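You operate a simulated robot arm through the tools that you are given. There is no shell and no other tool. Be economical: measure what you need, move in short steps, check, and stop when the job is done.

You run a simulated two-armed robot. Do the job below in one go: nothing can be reset, and whatever is moved stays where it is left.

TASK
Put the lantern and its cell away on the shelf above.
Fine: shut the block's cover. Hold the lantern while you switch it off first and then lift the cell out; the cell stands beside it. Set down upright: cell, lantern.
Where things are to end (x, y in the base frame): cell within 60 mm of [1040, 60]; lantern within 60 mm of [1140, 60].

Only the result counts: the job must be done as asked and must still hold three seconds after the hand-in. Knocking over, shifting, dropping, spilling or breaking anything else fails it. A push-on lid holds only when it is set on centred and level and pressed home; a screw cap is set on level and turned clockwise until tight.

THE ROBOT
Two 7-joint arms with two-finger parallel grippers on one trunk, on a base that drives. Base frame: it is fixed to the floor where the robot stands at the start and does not move with it; the origin is under the middle of the robot, x ahead of it, y to its left, z up. Units: mm, degrees, N and s.
The left shoulder is at the start at [60, 143, 901], the right one opposite. With the tool pointing down near the work surface each hand reaches from about 320 to 740 mm from the robot's upright axis, wherever it stands, measured 20 degrees to its own side. Places, roughly: block cover [600, -100, 900]; cell [2250, 0, 1250]; lantern switch [1100, -200, 900]; shelf over the plywood trestle [1200, 100, 1100]. Payload 1.57 kg a hand.
The tool frame of a hand sits at the grasp point between the pads (the TCP): z along the fingers, y along the line on which they close. The tips reach 30 mm beyond it. The gripper opens to 110 mm. The fingers are 24 mm wide and 12 mm thick; the gripper's body (48 by 112 mm) begins 78 mm behind the TCP.
Orientation is that of the tool frame in the base frame, as a unit quaternion [x, y, z, w]. With the fingers straight down and closing along the base's y, the tool's x points along the base's -x, its y along +y and its z along -z.

THE INTERFACE
- The arms move only by the tool send_rows. It takes "left_moves", "right_moves" or both (then of equal length, played together; a hand with none holds still); each is a list that holds one entry, the list of rows, each a list of 7 numbers: the finger opening in mm, from 0 to 110, then the shift along the tool's x, y, z in mm, then the turn, a rotation vector about the tool's x, y, z in degrees. In form: [[[jaw, x, y, z, wx, wy, wz], ...]]. A call has 1 to 8 rows; each row is the pose to reach, as a shift and turn from the pose commanded when the call began, along the tool's axes at that moment. Rows are played at 5 a second. More than 50 mm and 8.6 degrees between two rows, or a gripper value outside its range, and nothing of the call is played. A pose out of reach is approached as far as the arm can. The call stops where the force on the tool passes 40 N (or 10 N more than at its start, if that is more) or the arm is blocked; 0.2 s more then pass. The fingers move at their own pace (about 45 mm/s each) and stop on an object; they squeeze with about 39 N. The grip force told is the motor's: it shows also when the fingers shut on nothing. Time passes only in rows, and 0.2 s behind the last, so rows that repeat a pose let the fingers close. The reply holds the time, the measured pose of the TCP, the force on the tool along the base axes, the opening and the grip force, in the units named above and with some noise, with the torque about the TCP (base axes, N m) and any sound that the robot's microphone picked up.
- Cameras (640 x 400 px; columns grow to the right, rows downward): "scene" is now at [58.9, -5.6, 1531.6]; the picture's right is [-0.06, -1.00, 0.00], its down [-0.58, 0.03, -0.82] and it looks along [0.82, -0.05, -0.58] (base axes); focal length 288 px, centre (320, 200). "left" rides on the left gripper at [70, -16, -141] in its tool frame; the picture's right is [0.23, 0.97, 0.00], its down [-0.86, 0.20, -0.48] and it looks along [-0.47, 0.11, 0.88] (tool axes); focal length 222 px, centre (320, 200). "right" rides on the right gripper at [70, 16, -141] in its tool frame; the picture's right is [-0.23, 0.97, 0.00], its down [-0.86, -0.20, -0.48] and it looks along [-0.47, -0.11, 0.88] (tool axes); focal length 222 px, centre (320, 200). There is no depth. A picture from a camera that has moved, and an enlarged one, comes with that camera's place and axes in the base frame and with its lens.
- grab_frame(camera): a new picture of that camera. No time passes.
- raise_lower(by): slides the trunk up (or, below 0, down) by that many mm; the arms and the scene camera ride with it, the base frame stays. It gives what a move gives, with no picture.
- roll_base(legs): drives the robot by 1 to 6 legs, each [ahead, left, turn to the left] in mm, mm and degrees, along the robot's own axes; the way and the turn of a leg run together, so that a leg with both is an arc; at most 1500 mm and 180 degrees a leg. The arms and the cameras ride along, it lands a little off, and it stops where it bumps. It gives what a move gives.
- head_to(pan, tilt): turns the head with the scene camera to pan (to the left, within 86 degrees either way) and tilt (down, from -29 to 69), counted from straight ahead of the robot. It gives what a move gives.
- inspect(camera, box): a new picture of the part [left, top, right, bottom] of that camera's present view, enlarged. No time passes.
- finish_job(): hands the job in; it is judged then, once.

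Work in short steps. Places have to be worked out from the pictures, the camera data and where the tool is seen: move nearer, look again, correct. Check each grasp and each placing, and mend what went wrong. You have 120 turns and 108 pictures in all, those below and enlarged ones among them. Open the grippers and draw the arms clear of the work before you hand the job in, unless the task says otherwise; then end with one line.

The tools are called after "Emit:" as name(argument=value, ...) on one line, values as JSON. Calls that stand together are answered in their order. send_rows: Moves the arms, as the interface text tells. Its arguments: {"type":"object","properties":{"left_moves":{"type":"array","items":{"type":"array","items":{"type":"array","items":{"type":"number"}}}},"right_moves":{"type":"array","items":{"type":"array","items":{"type":"array","items":{"type":"number"}}}}},"required":[]} The other tools are called the same way: raise_lower (by) slides the trunk up or down; roll_base (legs) drives the base; head_to (pan, tilt) turns the head that bears the scene camera; grab_frame (camera) takes a picture; inspect (camera, box) takes an enlarged picture of a part of a camera's view; finish_job () hands the job in.

At the start:

```text
t: 0.0
left_eef_pos: [380.2, 86.4, 998.7]
left_tcp_rot: [0.001, 1.0, -0.001, 0.0]
left_ft_force: [-0.2, 0.6, 0.8]
left_wrist_torque: [0.0, 0.0, -0.02]
left_finger_gap: 109.9
left_finger_force: 0.1
right_eef_pos: [462.4, -276.2, 999.0]
right_tcp_rot: [0.001, 1.0, 0.0, 0.0]
right_ft_force: [1.1, 0.6, -0.2]
right_wrist_torque: [-0.01, -0.02, 0.0]
right_finger_gap: 110.1
right_finger_force: 0.1
trunk travel left (down, up): [-500.0, 90.0]
robot x, y, heading: [-1.8, -0.1, -0.2]
head pan, tilt: [-3.3, 35.2]
```

scene: 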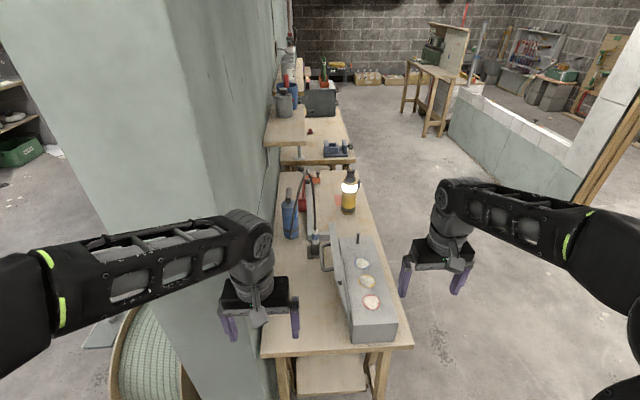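
right: 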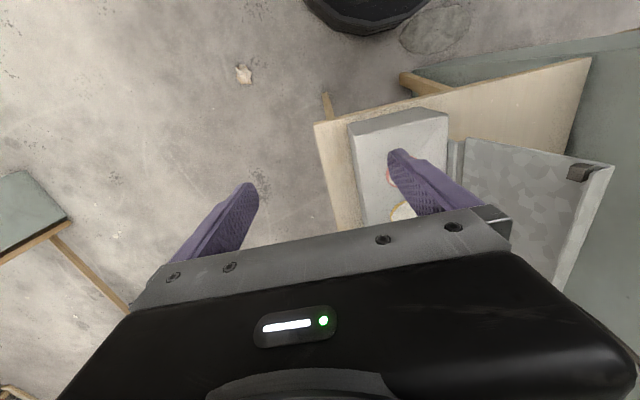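
left: 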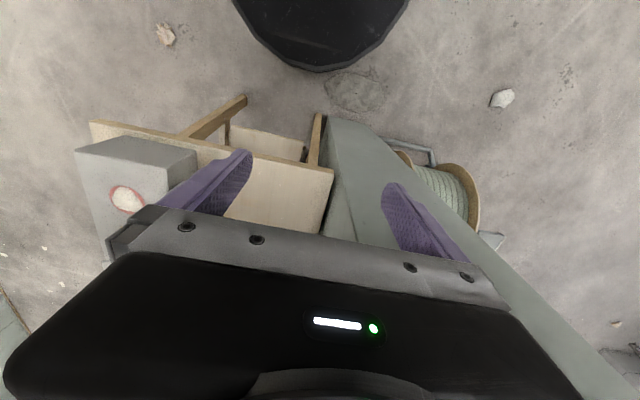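

I'll look closer at the work area: the block with the open cover, the lantern, and the shelf.

Emit:
inspect(camera="scene", box=[260, 160, 420, 260])

Emit:
inspect(camera="scene", box=[240, 30, 400, 180])

Emit:
inspect(camera="scene", box=[260, 220, 440, 360])

```text
4.00 times, centred on (340, 210) of scene
camera zoom: at [58.9, -5.6, 1531.6], right [-0.06, -1.0, 0.0], down [-0.58, 0.03, -0.82], along [0.82, -0.05, -0.58], focal length 1154 px, centre (240, 160)
```

zoom: 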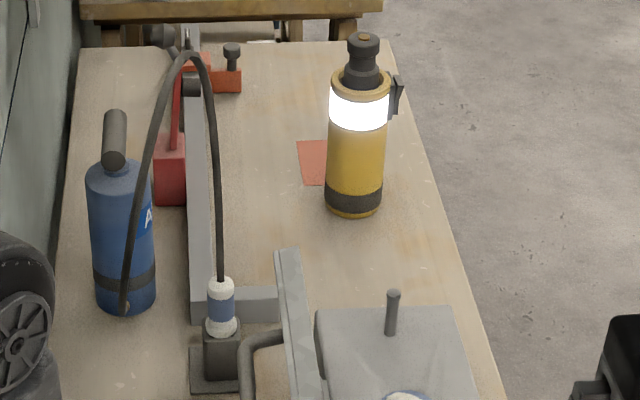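

```text
2.67 times, centred on (320, 105) of scene
camera zoom: at [58.9, -5.6, 1531.6], right [-0.06, -1.0, 0.0], down [-0.58, 0.03, -0.82], along [0.82, -0.05, -0.58], focal length 769 px, centre (320, 453)
```

zoom: 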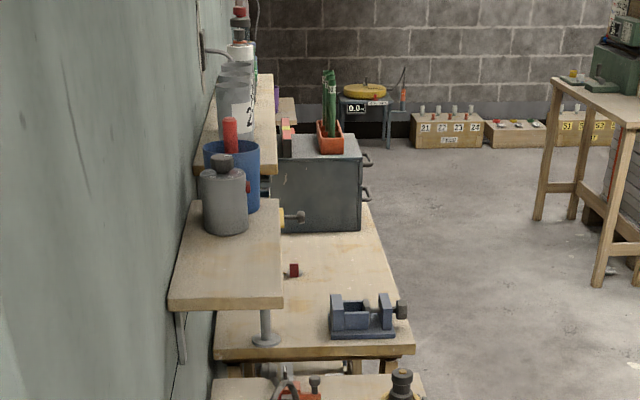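

```text
2.86 times, centred on (350, 290) of scene
camera zoom: at [58.9, -5.6, 1531.6], right [-0.06, -1.0, 0.0], down [-0.58, 0.03, -0.82], along [0.82, -0.05, -0.58], focal length 824 px, centre (234, -57)
```

zoom: 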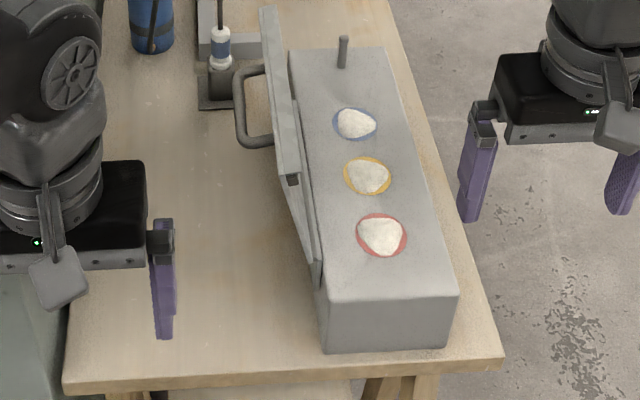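

I'll look at the far shelf near the rough cell place, and close up at the lantern.

Emit:
inspect(camera="scene", box=[270, 20, 350, 90])

Emit:
inspect(camera="scene", box=[325, 160, 375, 220])

```text
5.71 times, centred on (310, 55) of scene
camera zoom: at [58.9, -5.6, 1531.6], right [-0.06, -1.0, 0.0], down [-0.58, 0.03, -0.82], along [0.82, -0.05, -0.58], focal length 1648 px, centre (377, 1029)
```

zoom: 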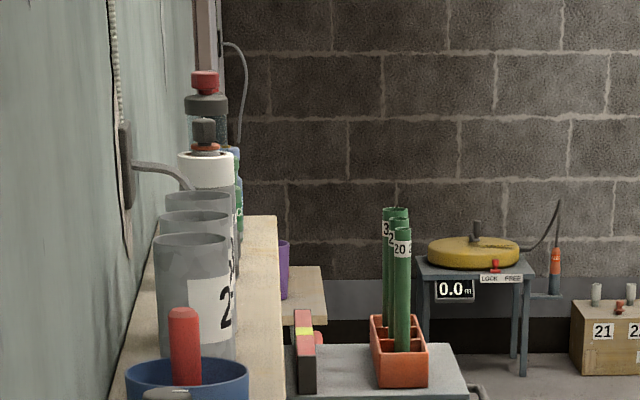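

```text
6.67 times, centred on (350, 190) of scene
camera zoom: at [58.9, -5.6, 1531.6], right [-0.06, -1.0, 0.0], down [-0.58, 0.03, -0.82], along [0.82, -0.05, -0.58], focal length 1923 px, centre (120, 267)
```

zoom: 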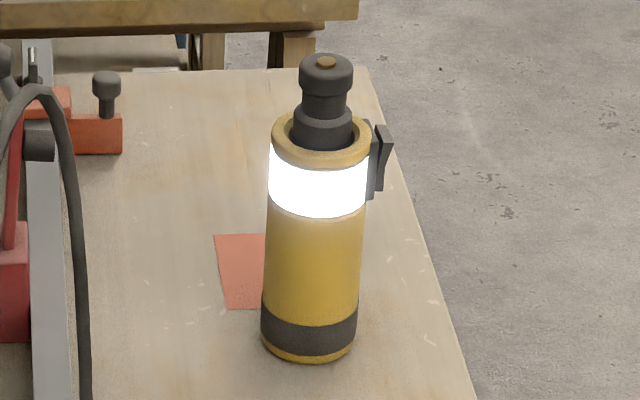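

The cell appears to sit in the lantern's top, with a rocker switch on its right side. I'll measure the block from the right wrist camera first.

Emit:
inspect(camera="right", box=[310, 60, 630, 260])

Emit:
inspect(camera="left", box=[60, 90, 260, 260])

```text
2.00 times, centred on (470, 160) of right
camera zoom: at [393.3, -258.2, 1141.7], right [0.23, 0.97, 0.0], down [0.86, -0.2, 0.48], along [0.47, -0.11, -0.88], focal length 444 px, centre (20, 280)
```

zoom: 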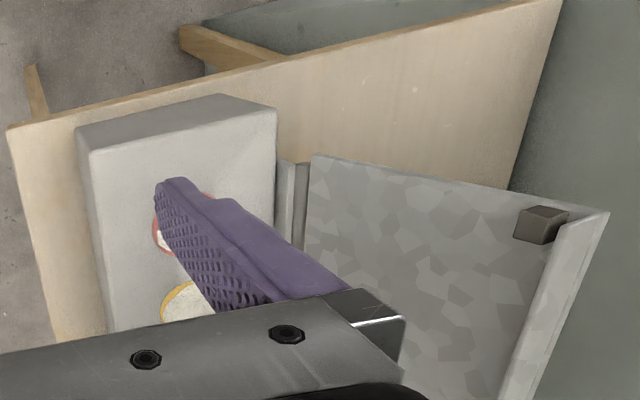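

```text
2.35 times, centred on (160, 175) of left
camera zoom: at [311.0, 70.5, 1140.8], right [-0.23, 0.97, 0.0], down [0.86, 0.2, 0.48], along [0.47, 0.11, -0.88], focal length 523 px, centre (696, 259)
```

zoom: 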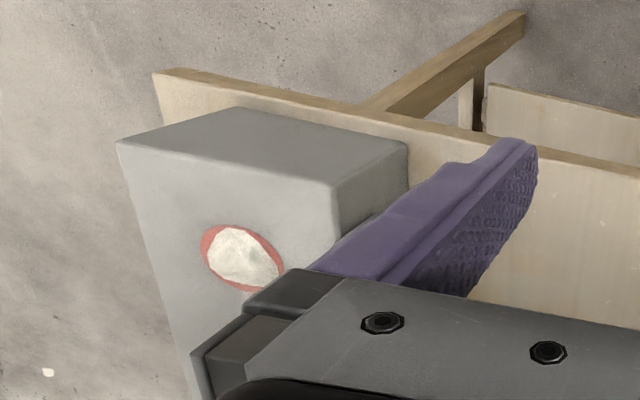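

Block is at x 469–797, y −230…−115, top z≈847; the cover is hinged at (y≈−110, z≈845), leaning back, with its free edge at (y −78, z 997), x 489–690, and its handle at x≈587–678. I'll bring the right hand, closed, over and behind the cover at x≈535.

Emit:
send_rows(right_moves=[[[60, 0, 0, -45, 0, 0, 0], [0, -10, 0, -85, 0, 0, 0], [0, -25, 45, -85, 0, 0, 0], [0, -40, 90, -85, 0, 0, 0], [0, -55, 135, -85, 0, 0, 0], [0, -65, 180, -85, 0, 0, 0], [0, -73, 220, -85, 0, 0, 0], [0, -73, 256, -85, 0, 0, 0]]])

Emit:
grab_frame(camera="scene")

Emit:
grab_frame(camera="right")

```text
t: 1.8
left_eef_pos: [379.8, 87.0, 1000.8]
left_tcp_rot: [-0.001, 1.0, 0.0, 0.0]
left_ft_force: [-0.6, -0.3, 0.6]
left_wrist_torque: [-0.04, 0.0, -0.01]
left_finger_gap: 110.0
left_finger_force: 0.1
right_eef_pos: [473.2, -114.7, 1109.0]
right_tcp_rot: [0.008, 0.999, 0.033, 0.018]
right_ft_force: [-0.2, 1.2, 0.9]
right_wrist_torque: [-0.06, -0.02, -0.04]
right_finger_gap: 0.0
right_finger_force: 21.1
right hand out of reach, approached as far as the arm can: row 2, 4, 5, 6, 7, 8
trunk travel left (down, up): [-500.0, 90.0]
robot x, y, heading: [1.9, -1.6, 0.2]
head pan, tilt: [-3.3, 35.2]
```

```text
97 pictures are left
camera scene: at [57.1, -3.7, 1531.7], right [-0.06, -1.0, 0.0], down [-0.57, 0.03, -0.82], along [0.82, -0.05, -0.57], focal length 288 px, centre (320, 200)
```

scene: 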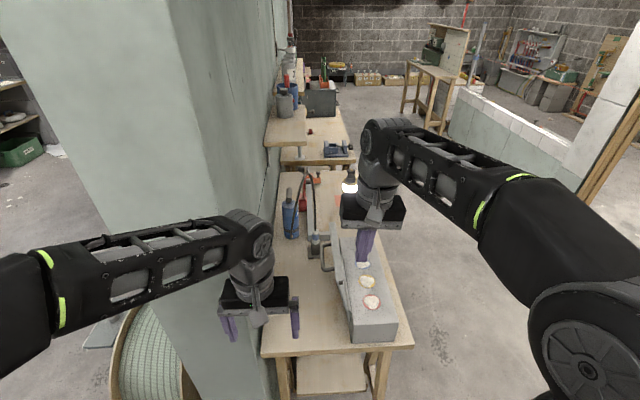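

```text
96 pictures are left
camera right: at [400.1, -105.5, 1248.7], right [0.24, 0.97, 0.07], down [0.83, -0.24, 0.49], along [0.5, -0.06, -0.87], focal length 222 px, centre (320, 200)
```

right: 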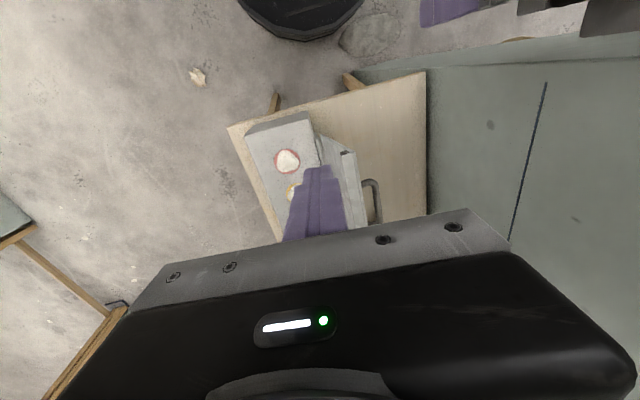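

Reaching over from here is poor (wall on the left, high reach). I'll work from the open right-hand side: drive right, ahead, then turn to face the bench (+y), which suits the cover, lantern and shelf alike.

Emit:
roll_base(legs=[[0, -720, 0], [590, 0, 0], [0, 0, 90]])

Emit:
head_to(pan=0, tilt=35)

Emit:
grab_frame(camera="scene")

```text
t: 12.5
left_eef_pos: [484.4, -341.0, 1000.0]
left_tcp_rot: [0.718, -0.696, 0.0, 0.0]
left_ft_force: [-0.1, 0.0, -0.3]
left_wrist_torque: [-0.01, -0.04, 0.02]
left_finger_gap: 110.1
left_finger_force: 0.1
right_eef_pos: [686.2, -240.5, 1106.8]
right_tcp_rot: [0.713, -0.7, -0.037, 0.011]
right_ft_force: [-0.5, -0.1, -0.2]
right_wrist_torque: [-0.03, 0.01, 0.02]
right_finger_gap: 0.3
right_finger_force: 20.9
trunk travel left (down, up): [-500.0, 90.0]
robot x, y, heading: [581.7, -719.8, 91.8]
head pan, tilt: [-3.3, 35.2]
```

```text
t: 13.2
left_eef_pos: [483.9, -339.7, 1001.1]
left_tcp_rot: [0.719, -0.696, 0.0, 0.0]
left_ft_force: [-0.4, -0.2, 0.3]
left_wrist_torque: [0.02, -0.01, 0.03]
left_finger_gap: 110.1
left_finger_force: 0.1
right_eef_pos: [685.4, -239.5, 1108.9]
right_tcp_rot: [0.712, -0.701, -0.036, 0.012]
right_ft_force: [0.7, -0.3, 0.6]
right_wrist_torque: [0.01, -0.01, -0.04]
right_finger_gap: 0.2
right_finger_force: 21.2
trunk travel left (down, up): [-500.0, 90.0]
robot x, y, heading: [586.2, -719.0, 91.7]
head pan, tilt: [0.0, 35.0]
```

```text
95 pictures are left
camera scene: at [582.5, -661.0, 1531.9], right [1.0, 0.03, 0.0], down [0.02, -0.57, -0.82], along [-0.03, 0.82, -0.57], focal length 288 px, centre (320, 200)
```

scene: 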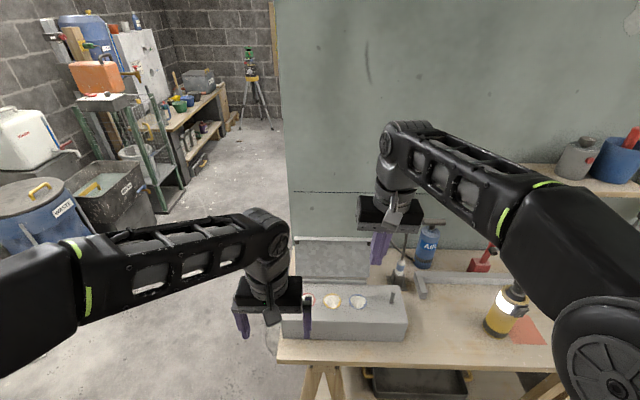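

Robot now faces the bench. I'll go ahead 110 mm and lift the trunk 80 mm so that the left hand can go over behind the cover.

Emit:
raise_lower(by=80)

Emit:
roll_base(legs=[[110, 0, -1.7]])

Emit:
send_rows(left_moves=[[[60, -40, 10, 0, 0, 0, 0], [0, -80, 20, 0, 0, 0, 0], [0, -120, 30, 0, 0, 0, 0], [0, -160, 40, 0, 0, 0, 0]]], right_moves=[[[0, 40, 0, 0, 0, 0, 0], [0, 80, 0, 0, 0, 0, 0], [0, 110, 40, 0, 0, 0, 0], [0, 110, 80, 0, 0, 0, 0]]])

Emit:
grab_frame(camera="scene")

Emit:
grab_frame(camera="left")

```text
t: 14.3
left_eef_pos: [485.1, -340.3, 1079.6]
left_tcp_rot: [0.718, -0.696, 0.0, 0.0]
left_ft_force: [0.3, -0.4, -0.3]
left_wrist_torque: [0.0, -0.01, 0.01]
left_finger_gap: 110.3
left_finger_force: 0.1
right_eef_pos: [685.6, -239.0, 1187.4]
right_tcp_rot: [0.713, -0.7, -0.036, 0.012]
right_ft_force: [-0.6, 0.0, -0.5]
right_wrist_torque: [-0.03, 0.01, -0.02]
right_finger_gap: 0.0
right_finger_force: 21.0
trunk travel left (down, up): [-580.0, 10.0]
robot x, y, heading: [583.1, -717.8, 91.9]
head pan, tilt: [0.0, 35.0]
```

```text
t: 15.5
left_eef_pos: [493.3, -224.5, 1078.9]
left_tcp_rot: [0.708, -0.706, 0.0, 0.0]
left_ft_force: [0.3, 0.5, -0.7]
left_wrist_torque: [-0.06, 0.0, 0.0]
left_finger_gap: 110.1
left_finger_force: 0.1
right_eef_pos: [696.6, -129.5, 1186.5]
right_tcp_rot: [-0.703, 0.71, 0.037, -0.012]
right_ft_force: [-0.1, -0.5, -1.2]
right_wrist_torque: [0.0, 0.0, 0.05]
right_finger_gap: 0.1
right_finger_force: 21.6
trunk travel left (down, up): [-580.0, 10.0]
robot x, y, heading: [582.3, -605.0, 90.2]
head pan, tilt: [0.0, 35.0]
```

```text
t: 16.5
left_eef_pos: [452.2, -65.1, 1079.0]
left_tcp_rot: [0.708, -0.706, 0.0, 0.0]
left_ft_force: [-1.1, 0.8, 0.6]
left_wrist_torque: [-0.01, 0.0, 0.03]
left_finger_gap: 23.9
left_finger_force: 0.1
right_eef_pos: [616.0, -238.6, 1188.2]
right_tcp_rot: [-0.702, 0.712, 0.035, -0.012]
right_ft_force: [-0.3, -1.0, 0.0]
right_wrist_torque: [-0.05, -0.03, 0.02]
right_finger_gap: 0.0
right_finger_force: 21.8
trunk travel left (down, up): [-580.0, 10.0]
robot x, y, heading: [584.7, -608.6, 90.2]
head pan, tilt: [0.0, 35.0]
```

```text
94 pictures are left
camera scene: at [581.0, -546.8, 1611.7], right [1.0, 0.0, 0.0], down [0.0, -0.57, -0.82], along [0.0, 0.82, -0.57], focal length 288 px, centre (320, 200)
```

scene: 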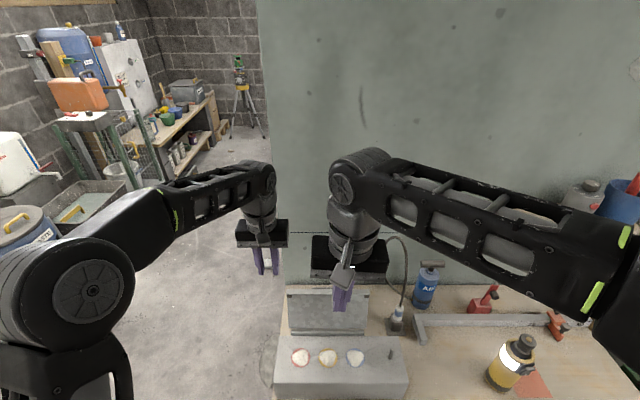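

```text
93 pictures are left
camera left: at [469.2, -133.5, 1221.0], right [-0.97, -0.23, 0.0], down [-0.2, 0.85, 0.48], along [-0.11, 0.46, -0.88], focal length 222 px, centre (320, 200)
```

left: 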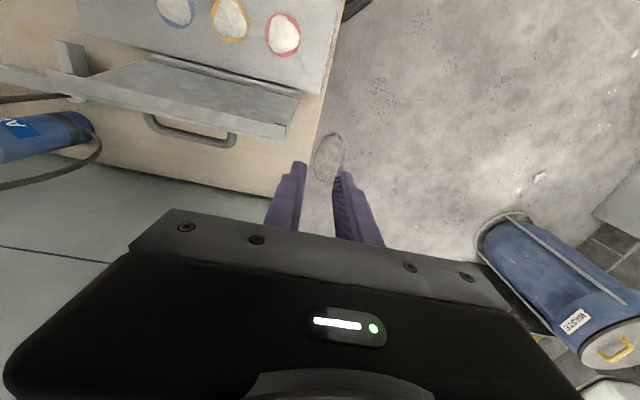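

The cover spans x 490–688 with its top at y≈−72, and the handle sits at x≈560–663. I'll bring the left fingers to (520, −25) behind the cover and lower them to tip z≈960.

Emit:
send_rows(left_moves=[[[0, -40, 0, 0, 0, 0, 0], [0, -40, -40, 0, 0, 0, 0], [0, -40, -68, 0, 0, 0, 0], [0, -40, -68, 45, 0, 0, 0], [0, -40, -68, 90, 0, 0, 0]]])

Emit:
grab_frame(camera="left")

Emit:
inspect(camera="scene", box=[220, 200, 460, 390])

```text
t: 17.7
left_eef_pos: [521.6, -24.9, 987.4]
left_tcp_rot: [0.708, -0.706, 0.0, 0.0]
left_ft_force: [-0.1, 1.6, 0.0]
left_wrist_torque: [-0.01, -0.03, 0.02]
left_finger_gap: 0.1
left_finger_force: 20.9
right_eef_pos: [615.5, -238.5, 1187.6]
right_tcp_rot: [-0.702, 0.711, 0.035, -0.012]
right_ft_force: [0.2, -0.3, -0.2]
right_wrist_torque: [0.0, -0.03, -0.01]
right_finger_gap: 0.0
right_finger_force: 20.7
trunk travel left (down, up): [-580.0, 10.0]
robot x, y, heading: [581.5, -602.6, 90.1]
head pan, tilt: [0.0, 35.0]
```

```text
92 pictures are left
camera left: at [537.4, -94.5, 1128.6], right [-0.97, -0.23, 0.0], down [-0.2, 0.85, 0.48], along [-0.11, 0.47, -0.88], focal length 222 px, centre (320, 200)
```

left: 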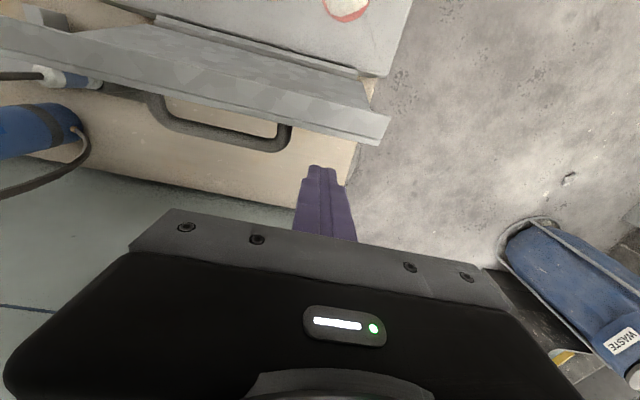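

```text
2.11 times, centred on (340, 295) of scene
camera zoom: at [582.4, -548.1, 1611.9], right [1.0, 0.0, 0.0], down [0.0, -0.57, -0.82], along [0.0, 0.82, -0.57], focal length 607 px, centre (278, 0)
```

zoom: 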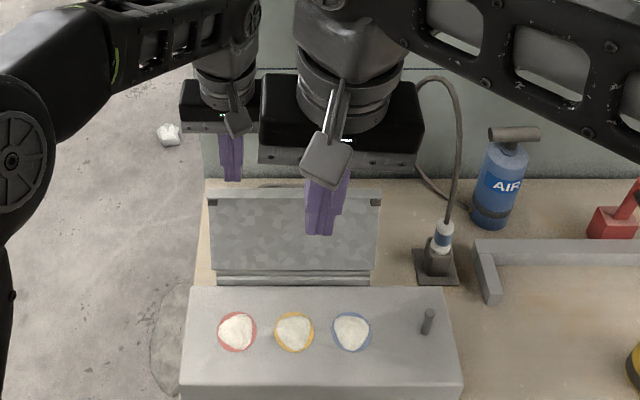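

Fingers are behind the cover, clear of the handle. I'll push toward −y in small rows.

Emit:
send_rows(left_moves=[[[0, 20, 0, 0, 0, 0, 0], [0, 40, 0, 0, 0, 0, 0], [0, 55, 0, 0, 0, 0, 0], [0, 70, 0, 0, 0, 0, 0], [0, 85, 0, 0, 0, 0, 0], [0, 100, 0, 3, 0, 0, 0], [0, 115, 0, 6, 0, 0, 0]]])

Emit:
inspect(camera="scene", box=[220, 200, 460, 390])

```text
t: 19.3
left_eef_pos: [521.5, -140.3, 982.9]
left_tcp_rot: [0.709, -0.706, 0.0, -0.001]
left_ft_force: [1.0, 0.4, 1.3]
left_wrist_torque: [0.02, 0.03, -0.04]
left_finger_gap: 0.0
left_finger_force: 21.5
right_eef_pos: [615.2, -239.0, 1188.9]
right_tcp_rot: [-0.703, 0.71, 0.037, -0.011]
right_ft_force: [0.1, -0.7, -0.1]
right_wrist_torque: [0.02, 0.0, 0.02]
right_finger_gap: 0.0
right_finger_force: 21.3
trunk travel left (down, up): [-580.0, 10.0]
robot x, y, heading: [579.5, -605.3, 90.5]
head pan, tilt: [0.0, 35.0]
```

```text
2.11 times, centred on (340, 295) of scene
camera zoom: at [582.2, -549.3, 1611.9], right [1.0, 0.0, 0.0], down [0.0, -0.57, -0.82], along [0.0, 0.82, -0.57], focal length 607 px, centre (278, 0)
```

zoom: 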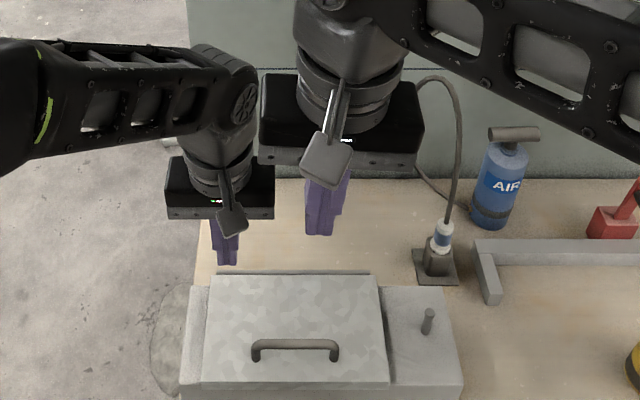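

The cover dropped closed by itself past vertical. I'll check whether it lies flat.

Emit:
inspect(camera="scene", box=[280, 320, 410, 400])

Emit:
grab_frame(camera="left")

Emit:
grab_frame(camera="right")

```text
4.92 times, centred on (345, 360) of scene
camera zoom: at [582.2, -549.3, 1611.9], right [1.0, 0.0, 0.0], down [0.0, -0.57, -0.82], along [0.0, 0.82, -0.57], focal length 1420 px, centre (197, -588)
```

zoom: 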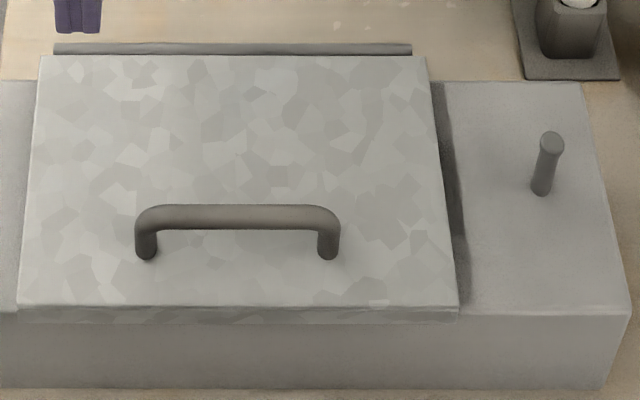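

```text
88 pictures are left
camera left: at [537.9, -210.1, 1124.8], right [-0.97, -0.23, 0.0], down [-0.2, 0.85, 0.48], along [-0.11, 0.47, -0.88], focal length 222 px, centre (320, 200)
```

left: 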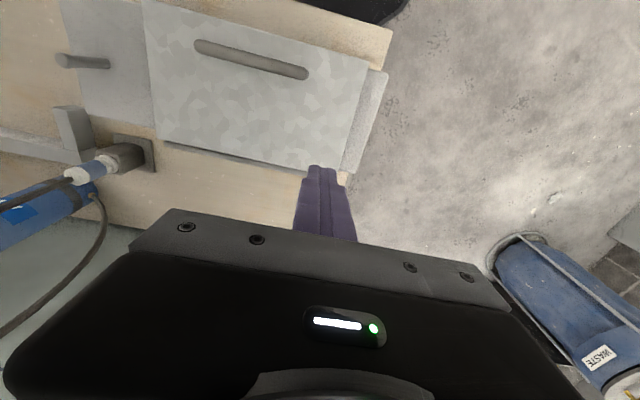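

```text
87 pictures are left
camera right: at [609.2, -312.4, 1328.9], right [-0.97, 0.24, 0.07], down [0.24, 0.84, 0.49], along [0.06, 0.5, -0.87], focal length 222 px, centre (320, 200)
```

right: 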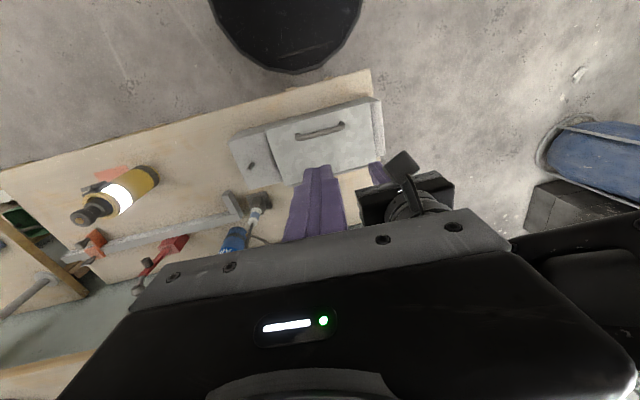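

It looks shut. I'll press lightly near its front edge with the left fingertips to be sure that it is down.

Emit:
send_rows(left_moves=[[[0, 35, 0, 10, 0, 0, 0], [0, 68, 0, 40, 0, 0, 0], [0, 68, 0, 70, 0, 0, 0], [0, 68, 0, 78, 0, 0, 0], [0, 68, 0, 82, 0, 0, 0], [0, 68, 0, 85, 0, 0, 0], [0, 68, 0, 88, 0, 0, 0], [0, 68, 0, 91, 0, 0, 0]]])

```text
t: 21.1
left_eef_pos: [522.6, -210.6, 897.6]
left_tcp_rot: [0.708, -0.707, -0.001, -0.003]
left_ft_force: [-4.2, -7.9, 28.4]
left_wrist_torque: [-0.51, 0.15, -0.04]
left_finger_gap: 0.0
left_finger_force: 21.7
right_eef_pos: [616.1, -239.9, 1189.2]
right_tcp_rot: [-0.702, 0.711, 0.037, -0.012]
right_ft_force: [1.9, -0.6, -0.1]
right_wrist_torque: [0.04, 0.0, 0.02]
right_finger_gap: 0.1
right_finger_force: 21.0
trunk travel left (down, up): [-580.0, 10.0]
robot x, y, heading: [582.4, -605.3, 90.3]
head pan, tilt: [0.0, 35.0]
stopped in row 8 (left hand): the force on the tool passed its limit at 45 N (the readings are from after the stop); the commanded pose is now the measured one
```

Cover is firmly down (tip at 867 with a solid stop). I'll lift the left hand away and drive right to face the lantern near x≈1060.

Emit:
send_rows(left_moves=[[[0, 0, 0, -40, 0, 0, 0], [0, 10, 0, -85, 0, 0, 0], [40, 40, 0, -130, 0, 0, 0], [80, 70, 0, -160, 0, 0, 0], [110, 100, 0, -180, 0, 0, 0]]])

Emit:
inspect(camera="scene", box=[270, 320, 420, 400])

Emit:
roll_base(legs=[[0, -480, 0]])

Emit:
grab_frame(camera="scene")

Emit:
grab_frame(camera="left")

Emit:
grab_frame(camera="right")

```text
refused: row 3 steps farther than a row can; nothing moved
```

```text
4.27 times, centred on (345, 360) of scene
camera zoom: at [581.8, -551.8, 1612.3], right [1.0, 0.0, 0.0], down [0.0, -0.57, -0.82], along [0.0, 0.82, -0.57], focal length 1231 px, centre (213, -483)
```

zoom: 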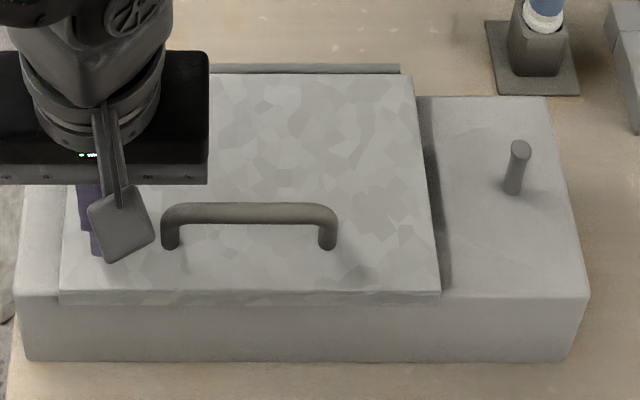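

```text
t: 21.9
left_eef_pos: [523.4, -208.9, 899.1]
left_tcp_rot: [0.708, -0.706, -0.003, -0.001]
left_ft_force: [-5.6, -5.5, 19.3]
left_wrist_torque: [-0.4, 0.12, -0.1]
left_finger_gap: 0.1
left_finger_force: 21.2
right_eef_pos: [618.8, -240.9, 1188.6]
right_tcp_rot: [-0.703, 0.71, 0.037, -0.011]
right_ft_force: [-0.3, -0.2, 0.0]
right_wrist_torque: [0.02, 0.01, 0.0]
right_finger_gap: 0.1
right_finger_force: 21.6
trunk travel left (down, up): [-580.0, 10.0]
robot x, y, heading: [582.9, -607.1, 89.9]
head pan, tilt: [0.0, 35.0]
stopped in leg 1: the force on the tool passed its limit at 47 N (the readings are from after the stop); the commanded pose is now the measured one
```

```text
85 pictures are left
camera scene: at [585.7, -551.4, 1611.8], right [1.0, 0.0, 0.0], down [0.0, -0.57, -0.82], along [0.0, 0.82, -0.57], focal length 288 px, centre (320, 200)
```

scene: 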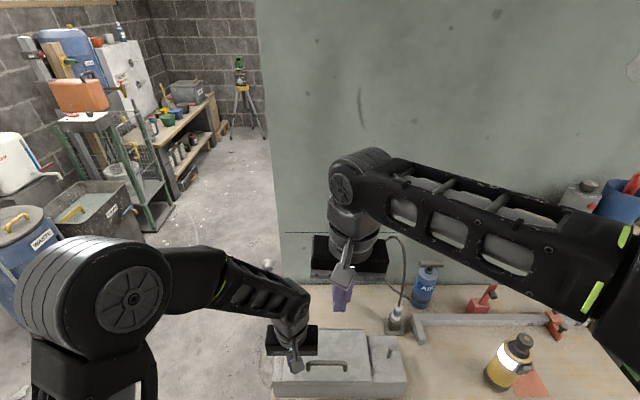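

```text
84 pictures are left
camera left: at [540.0, -279.7, 1038.3], right [-0.97, -0.23, 0.0], down [-0.2, 0.85, 0.48], along [-0.11, 0.47, -0.88], focal length 222 px, centre (320, 200)
```

left: 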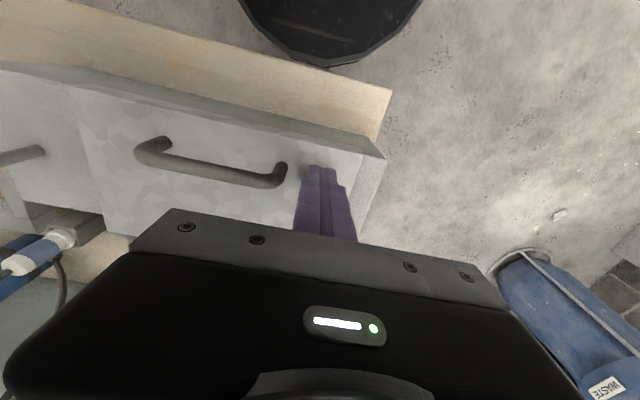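

```text
83 pictures are left
camera right: at [612.0, -314.5, 1328.9], right [-0.97, 0.24, 0.07], down [0.24, 0.84, 0.49], along [0.06, 0.5, -0.87], focal length 222 px, centre (320, 200)
```

right: 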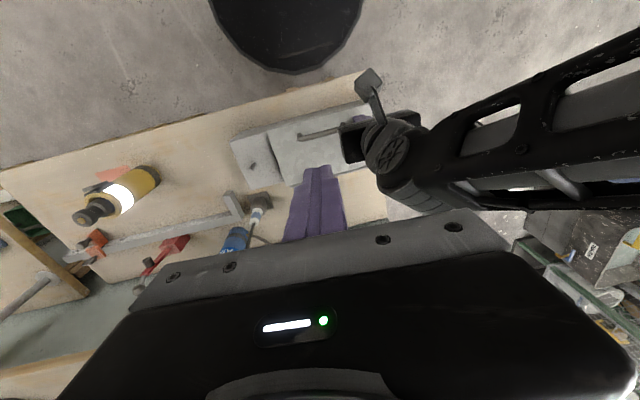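

My lift row was too large and the drive stopped at once, with the fingers dragging only ~1 mm on the cover. I'll now lift straight up in legal steps.

Emit:
send_rows(left_moves=[[[0, 0, 0, -20, 0, 0, 0], [0, 0, 0, -60, 0, 0, 0], [0, 10, 0, -100, 0, 0, 0], [40, 40, 0, -130, 0, 0, 0], [80, 70, 0, -160, 0, 0, 0], [110, 100, 0, -180, 0, 0, 0]]])

```text
t: 23.3
left_eef_pos: [525.4, -311.7, 1079.0]
left_tcp_rot: [0.708, -0.706, -0.003, -0.001]
left_ft_force: [-0.2, -0.1, -0.3]
left_wrist_torque: [0.0, -0.01, 0.02]
left_finger_gap: 64.3
left_finger_force: 0.0
right_eef_pos: [619.0, -241.1, 1188.7]
right_tcp_rot: [-0.703, 0.71, 0.037, -0.011]
right_ft_force: [0.0, 0.4, -0.9]
right_wrist_torque: [0.01, 0.02, 0.04]
right_finger_gap: 0.0
right_finger_force: 21.1
trunk travel left (down, up): [-580.0, 10.0]
robot x, y, heading: [586.3, -606.0, 90.2]
head pan, tilt: [0.0, 35.0]
```

Left hand is clear. Now I'll drive right 460 mm toward the lantern.

Emit:
roll_base(legs=[[0, -460, 0]])

Emit:
grab_frame(camera="scene")

Emit:
grab_frame(camera="left")

Emit:
grab_frame(camera="right")

```text
t: 26.0
left_eef_pos: [981.2, -310.1, 1078.1]
left_tcp_rot: [0.707, -0.707, -0.002, 0.0]
left_ft_force: [0.1, 0.0, -0.6]
left_wrist_torque: [-0.03, -0.01, -0.03]
left_finger_gap: 110.0
left_finger_force: 0.0
right_eef_pos: [1075.7, -238.9, 1188.6]
right_tcp_rot: [-0.7, 0.713, 0.036, -0.012]
right_ft_force: [-0.6, 0.8, 0.9]
right_wrist_torque: [0.02, -0.01, 0.0]
right_finger_gap: 0.2
right_finger_force: 21.1
trunk travel left (down, up): [-580.0, 10.0]
robot x, y, heading: [1039.0, -604.4, 90.0]
head pan, tilt: [0.0, 35.0]
```

```text
82 pictures are left
camera scene: at [1041.0, -549.0, 1611.9], right [1.0, 0.0, 0.0], down [0.0, -0.57, -0.82], along [0.0, 0.82, -0.57], focal length 288 px, centre (320, 200)
```

scene: 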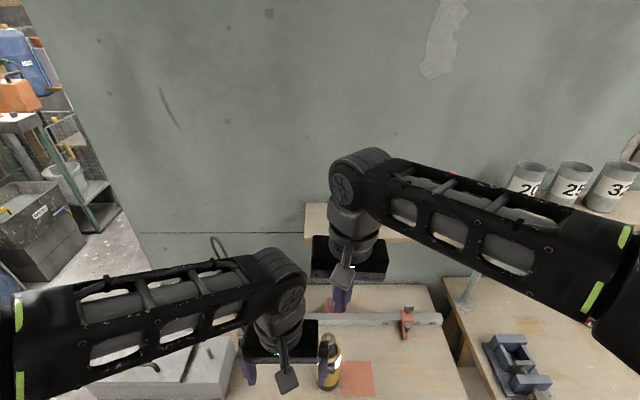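

```text
81 pictures are left
camera left: at [998.3, -379.7, 1218.1], right [-0.97, -0.23, 0.0], down [-0.2, 0.85, 0.48], along [-0.11, 0.47, -0.88], focal length 222 px, centre (320, 200)
```

left: 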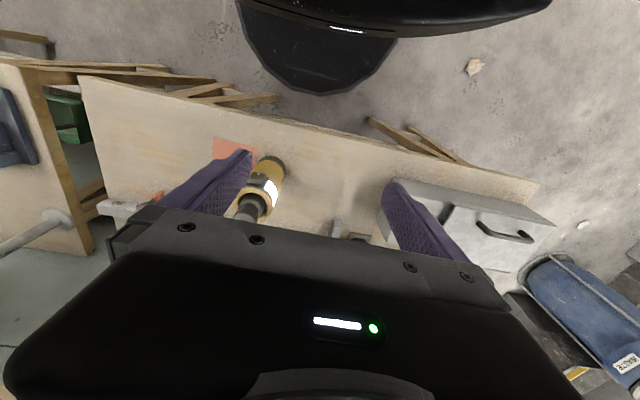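

```text
80 pictures are left
camera right: at [1068.6, -312.5, 1328.7], right [-0.97, 0.24, 0.07], down [0.25, 0.83, 0.49], along [0.06, 0.49, -0.87], focal length 222 px, centre (320, 200)
```

right: 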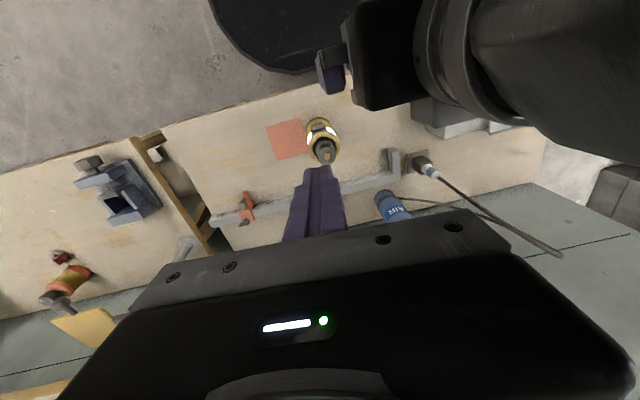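

I'll zoom on the lantern in three views to get its position and the switch direction.

Emit:
inspect(camera="scene", box=[290, 310, 400, 400])

Emit:
inspect(camera="right", box=[260, 100, 380, 180])

Emit:
inspect(camera="left", box=[190, 120, 320, 240])

```text
4.44 times, centred on (345, 355) of scene
camera zoom: at [1041.0, -549.0, 1611.9], right [1.0, 0.0, 0.0], down [0.0, -0.57, -0.82], along [0.0, 0.82, -0.57], focal length 1282 px, centre (209, -489)
```

zoom: 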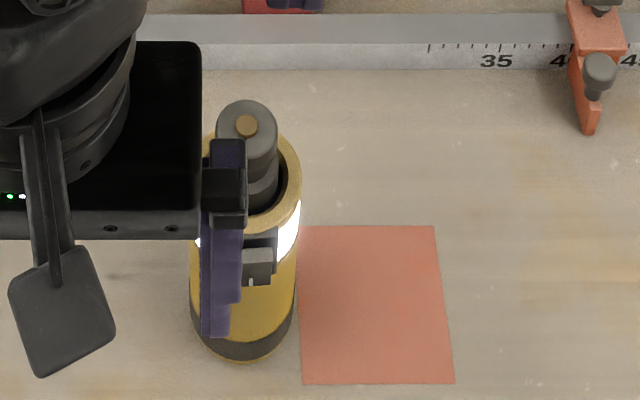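

```text
5.00 times, centred on (320, 140) of right
camera zoom: at [1068.6, -312.5, 1328.7], right [-0.97, 0.24, 0.07], down [0.25, 0.83, 0.49], along [0.06, 0.49, -0.87], focal length 1111 px, centre (320, 500)
```

zoom: 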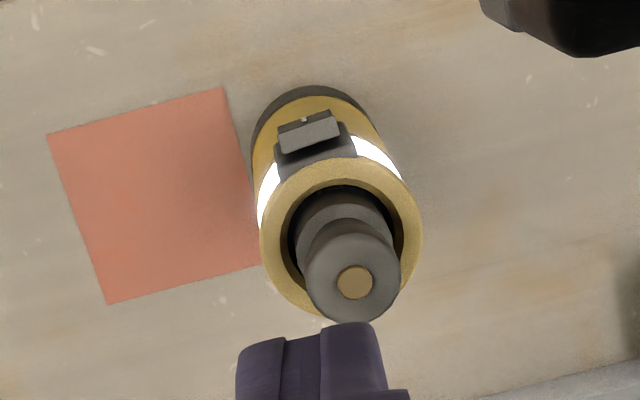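

```text
3.33 times, centred on (255, 180) of left
camera zoom: at [998.3, -379.7, 1218.1], right [-0.97, -0.23, 0.0], down [-0.2, 0.85, 0.48], along [-0.11, 0.47, -0.88], focal length 740 px, centre (537, 267)
```

zoom: 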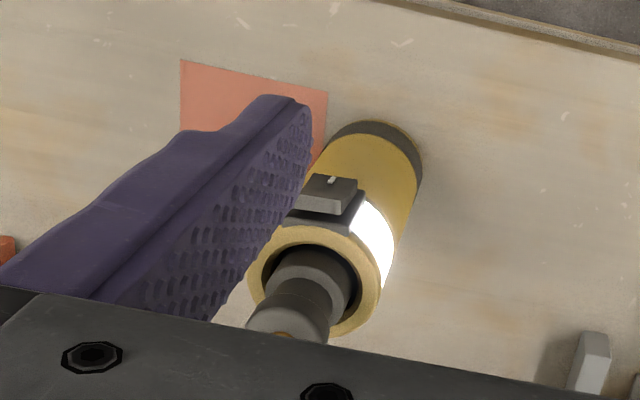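

Findings: lantern axis ≈(1061, −187), rim z≈916, base z≈757, ~60 mm wide; cell knob top z≈968, ~32 mm wide; the switch faces the robot (−y) at z≈890–920. Plan: the left hand holds the body from front-left, pointing slightly down, and the right hand presses the switch and pulls the cell. First I'll back up for elbow room.

Emit:
roll_base(legs=[[-170, 0, 0]])

Emit:
send_rows(left_moves=[[[110, -25, 8, 18, 0, -8.5, 0], [110, -50, 16, 36, 0, -17, 0], [110, -75, 24, 54, 0, -25.5, 0], [110, -100, 32, 72, 0, -34, 0], [110, -125, 40, 90, 0, -42.5, 0], [110, -150, 48, 110, 0, -51, 0], [110, -175, 56, 130, 0, -59.5, 0], [110, -200, 64, 150, 0, -68, 0]]], right_moves=[[[0, 0, -20, 0, 2, 0, 0], [0, 0, -40, 0, 3.9, 0, 0], [0, 0, -60, 0, 3.9, 0, 0], [0, 0, -80, 10, 3.9, 0, 0], [0, 0, -100, 20, 3.9, 0, 0], [0, 0, -120, 30, 3.9, 0, 0], [0, 0, -130, 40, 3.9, 0, 0], [0, 0, -140, 50, 3.9, 0, 0]]])

Emit:
grab_frame(camera="scene")

```text
t: 27.5
left_eef_pos: [980.6, -479.7, 1077.1]
left_tcp_rot: [-0.706, 0.708, 0.003, 0.0]
left_ft_force: [-0.1, 0.2, 0.5]
left_wrist_torque: [0.01, 0.02, -0.01]
left_finger_gap: 110.1
left_finger_force: 0.0
right_eef_pos: [1075.7, -408.0, 1188.8]
right_tcp_rot: [-0.7, 0.713, 0.037, -0.012]
right_ft_force: [0.2, 0.0, 0.5]
right_wrist_torque: [0.06, 0.0, -0.03]
right_finger_gap: 0.2
right_finger_force: 21.1
trunk travel left (down, up): [-580.0, 10.0]
robot x, y, heading: [1038.9, -777.5, 89.8]
head pan, tilt: [0.0, 35.0]
```

```text
t: 29.3
left_eef_pos: [917.9, -275.0, 926.2]
left_tcp_rot: [-0.585, 0.586, 0.396, 0.397]
left_ft_force: [-0.1, 0.1, 0.0]
left_wrist_torque: [0.05, 0.05, 0.02]
left_finger_gap: 110.1
left_finger_force: 0.0
left hand out of reach, approached as far as the arm can: row 4, 5, 6, 7
right_eef_pos: [1211.9, -408.4, 1128.1]
right_tcp_rot: [-0.701, 0.713, 0.012, 0.012]
right_ft_force: [-0.2, 0.0, -0.7]
right_wrist_torque: [-0.02, 0.04, -0.02]
right_finger_gap: 0.0
right_finger_force: 21.4
right hand out of reach, approached as far as the arm can: row 1, 2
trunk travel left (down, up): [-580.0, 10.0]
robot x, y, heading: [1036.7, -775.8, 90.0]
head pan, tilt: [0.0, 35.0]
```

```text
76 pictures are left
camera scene: at [1039.8, -716.8, 1611.9], right [1.0, 0.0, 0.0], down [0.0, -0.57, -0.82], along [0.0, 0.82, -0.57], focal length 288 px, centre (320, 200)
```

scene: 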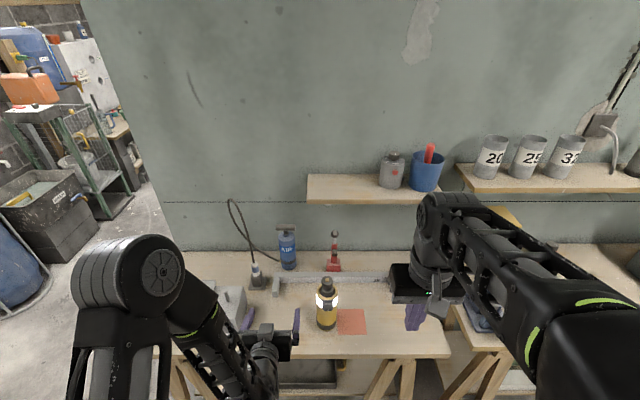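

Left hand is now pitched forward. Next I'll yaw it 45° toward the lantern and bring it to a pre-grasp about 100 mm short.

Emit:
send_rows(left_moves=[[[110, 6, -13, 6.6, 7, 0, 2.8], [110, 12, -26, 13, 14, 0, 5.6], [110, 18, -39, 20, 21, 0, 8.4], [110, 24, -52, 26, 28, 0, 11.2], [110, 31, -65, 33, 35, 0, 14], [110, 37, -77, 39.7, 41.7, 0, 16.9]]])

Emit:
grab_frame(camera="left")

Emit:
inspect(camera="scene", box=[200, 220, 440, 370])

```text
t: 30.7
left_eef_pos: [1154.2, -376.6, 909.4]
left_tcp_rot: [-0.368, 0.747, 0.275, 0.48]
left_ft_force: [1.1, 0.2, 0.1]
left_wrist_torque: [0.0, 0.01, -0.02]
left_finger_gap: 110.0
left_finger_force: 0.1
left hand out of reach, approached as far as the arm can: row 1, 2, 3, 4, 5, 6
right_eef_pos: [1211.5, -407.6, 1130.1]
right_tcp_rot: [-0.701, 0.713, 0.011, 0.012]
right_ft_force: [0.7, 0.0, -0.1]
right_wrist_torque: [-0.01, 0.0, 0.01]
right_finger_gap: 0.0
right_finger_force: 21.2
trunk travel left (down, up): [-580.0, 10.0]
robot x, y, heading: [1036.7, -773.7, 90.0]
head pan, tilt: [0.0, 35.0]
```

```text
75 pictures are left
camera left: at [1076.5, -515.0, 898.0], right [-0.85, 0.5, -0.15], down [-0.18, -0.01, 0.98], along [0.49, 0.87, 0.1], focal length 222 px, centre (320, 200)
```

left: 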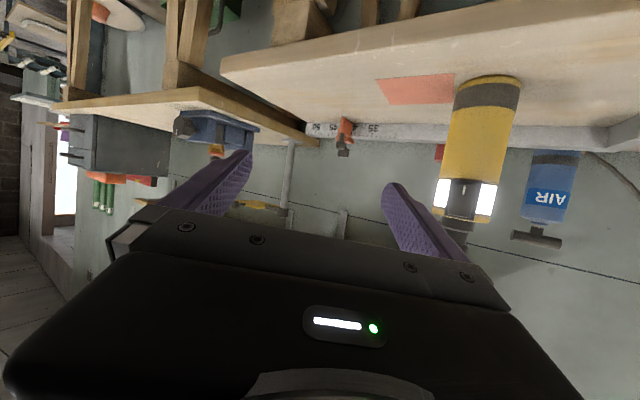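

```text
2.67 times, centred on (320, 295) of scene
camera zoom: at [1039.4, -717.6, 1611.9], right [1.0, 0.0, 0.0], down [0.0, -0.57, -0.82], along [0.0, 0.82, -0.57], focal length 769 px, centre (320, -53)
```

zoom: 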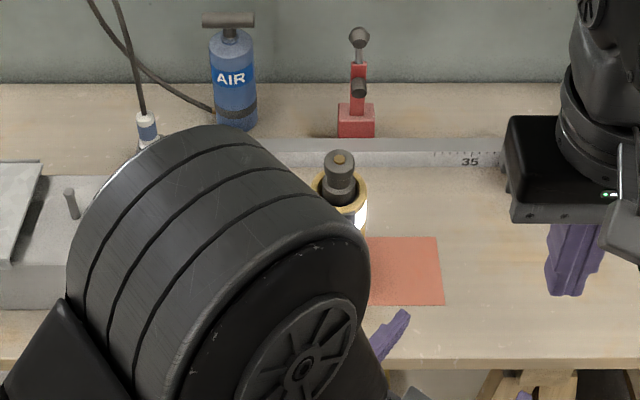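

That yaw was out of reach and the arm drifted. I'll go back to the straight-ahead pitched posture and instead hold the lantern straight from the front, low, with the right hand working above at a steeper pitch.

Emit:
send_rows(left_moves=[[[110, 3, 42, -8, -5.2, 0.3, -2.2], [110, 6, 84, -16, -10.4, 0.6, -4.4], [110, 9, 126, -25, -15.6, 1, -6.6], [110, 12, 168, -33, -20.8, 1.3, -8.8], [110, 15, 210, -41, -26, 1.6, -11], [110, 18, 252, -50, -31.3, 2, -13.2]]])

Emit:
grab_frame(camera="scene")

```text
t: 32.1
left_eef_pos: [914.7, -273.4, 928.1]
left_tcp_rot: [-0.572, 0.607, 0.402, 0.378]
left_ft_force: [1.0, -0.6, -0.9]
left_wrist_torque: [0.0, -0.01, -0.06]
left_finger_gap: 109.8
left_finger_force: 0.1
left hand out of reach, approached as far as the arm can: row 3, 4, 5
right_eef_pos: [1209.6, -407.5, 1129.5]
right_tcp_rot: [-0.701, 0.713, 0.011, 0.013]
right_ft_force: [0.1, 0.0, 0.1]
right_wrist_torque: [-0.04, -0.02, 0.01]
right_finger_gap: 0.0
right_finger_force: 21.3
trunk travel left (down, up): [-580.0, 10.0]
robot x, y, heading: [1035.6, -773.5, 89.8]
head pan, tilt: [0.0, 35.0]
```

```text
73 pictures are left
camera scene: at [1038.2, -717.4, 1611.8], right [1.0, 0.0, 0.0], down [0.0, -0.57, -0.82], along [0.0, 0.82, -0.57], focal length 288 px, centre (320, 200)
```

scene: 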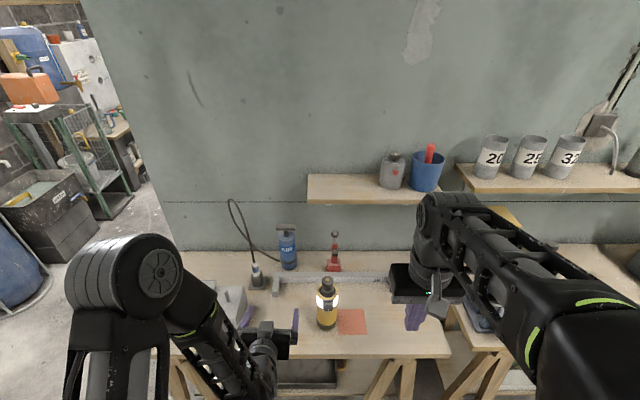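

Left hand is back, straight and pitched. I'll pull it back and lower it a little, level its roll, then drive right about 85 mm.

Emit:
send_rows(left_moves=[[[110, 13, 0, -15, 0, 0, -1], [110, 40, 0, -31, 0, 0, -2], [110, 78, 0, -32, 0, 0, -3.5]]])

Emit:
roll_base(legs=[[0, -85, 0]])

Emit:
grab_frame(camera="left")

Emit:
grab_frame(camera="scene")

```text
t: 32.9
left_eef_pos: [916.3, -289.2, 882.0]
left_tcp_rot: [-0.593, 0.593, 0.386, 0.386]
left_ft_force: [-0.1, 0.9, 0.6]
left_wrist_torque: [0.03, 0.0, -0.02]
left_finger_gap: 110.2
left_finger_force: 0.1
left hand out of reach, approached as far as the arm can: row 1, 2, 3
right_eef_pos: [1209.6, -407.6, 1128.8]
right_tcp_rot: [-0.701, 0.713, 0.011, 0.012]
right_ft_force: [-0.6, 0.6, -0.6]
right_wrist_torque: [-0.01, -0.03, 0.01]
right_finger_gap: 0.0
right_finger_force: 21.1
trunk travel left (down, up): [-580.0, 10.0]
robot x, y, heading: [1041.2, -772.3, 89.7]
head pan, tilt: [0.0, 35.0]
```

```text
t: 34.0
left_eef_pos: [1004.2, -289.5, 883.3]
left_tcp_rot: [-0.592, 0.593, 0.387, 0.385]
left_ft_force: [-0.1, -0.2, 0.4]
left_wrist_torque: [0.0, -0.01, -0.02]
left_finger_gap: 110.0
left_finger_force: 0.1
right_eef_pos: [1297.1, -407.2, 1128.8]
right_tcp_rot: [-0.702, 0.712, 0.011, 0.013]
right_ft_force: [0.0, -0.4, -0.5]
right_wrist_torque: [-0.01, 0.03, 0.03]
right_finger_gap: 0.0
right_finger_force: 21.3
trunk travel left (down, up): [-580.0, 10.0]
robot x, y, heading: [1123.6, -773.8, 89.7]
head pan, tilt: [0.0, 35.0]
```

```text
72 pictures are left
camera left: at [1020.8, -447.6, 876.1], right [-0.97, -0.09, -0.2], down [-0.2, -0.09, 0.98], along [-0.11, 0.99, 0.07], focal length 222 px, centre (320, 200)
```

left: 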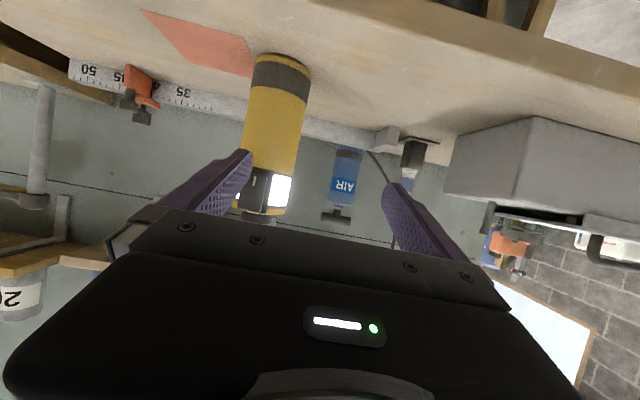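

```text
71 pictures are left
camera scene: at [1127.1, -717.8, 1611.9], right [1.0, 0.0, 0.0], down [0.0, -0.57, -0.82], along [0.0, 0.82, -0.57], focal length 288 px, centre (320, 200)
```

scene: 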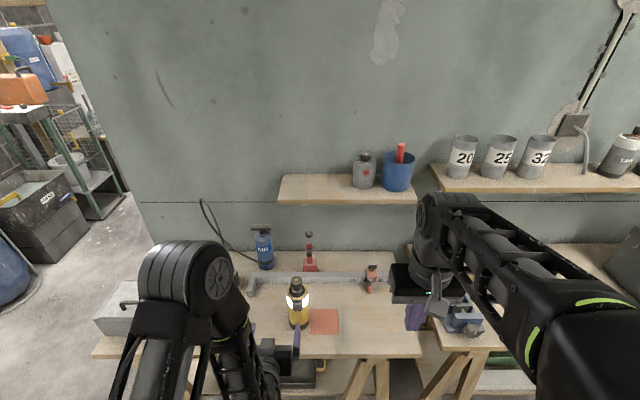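

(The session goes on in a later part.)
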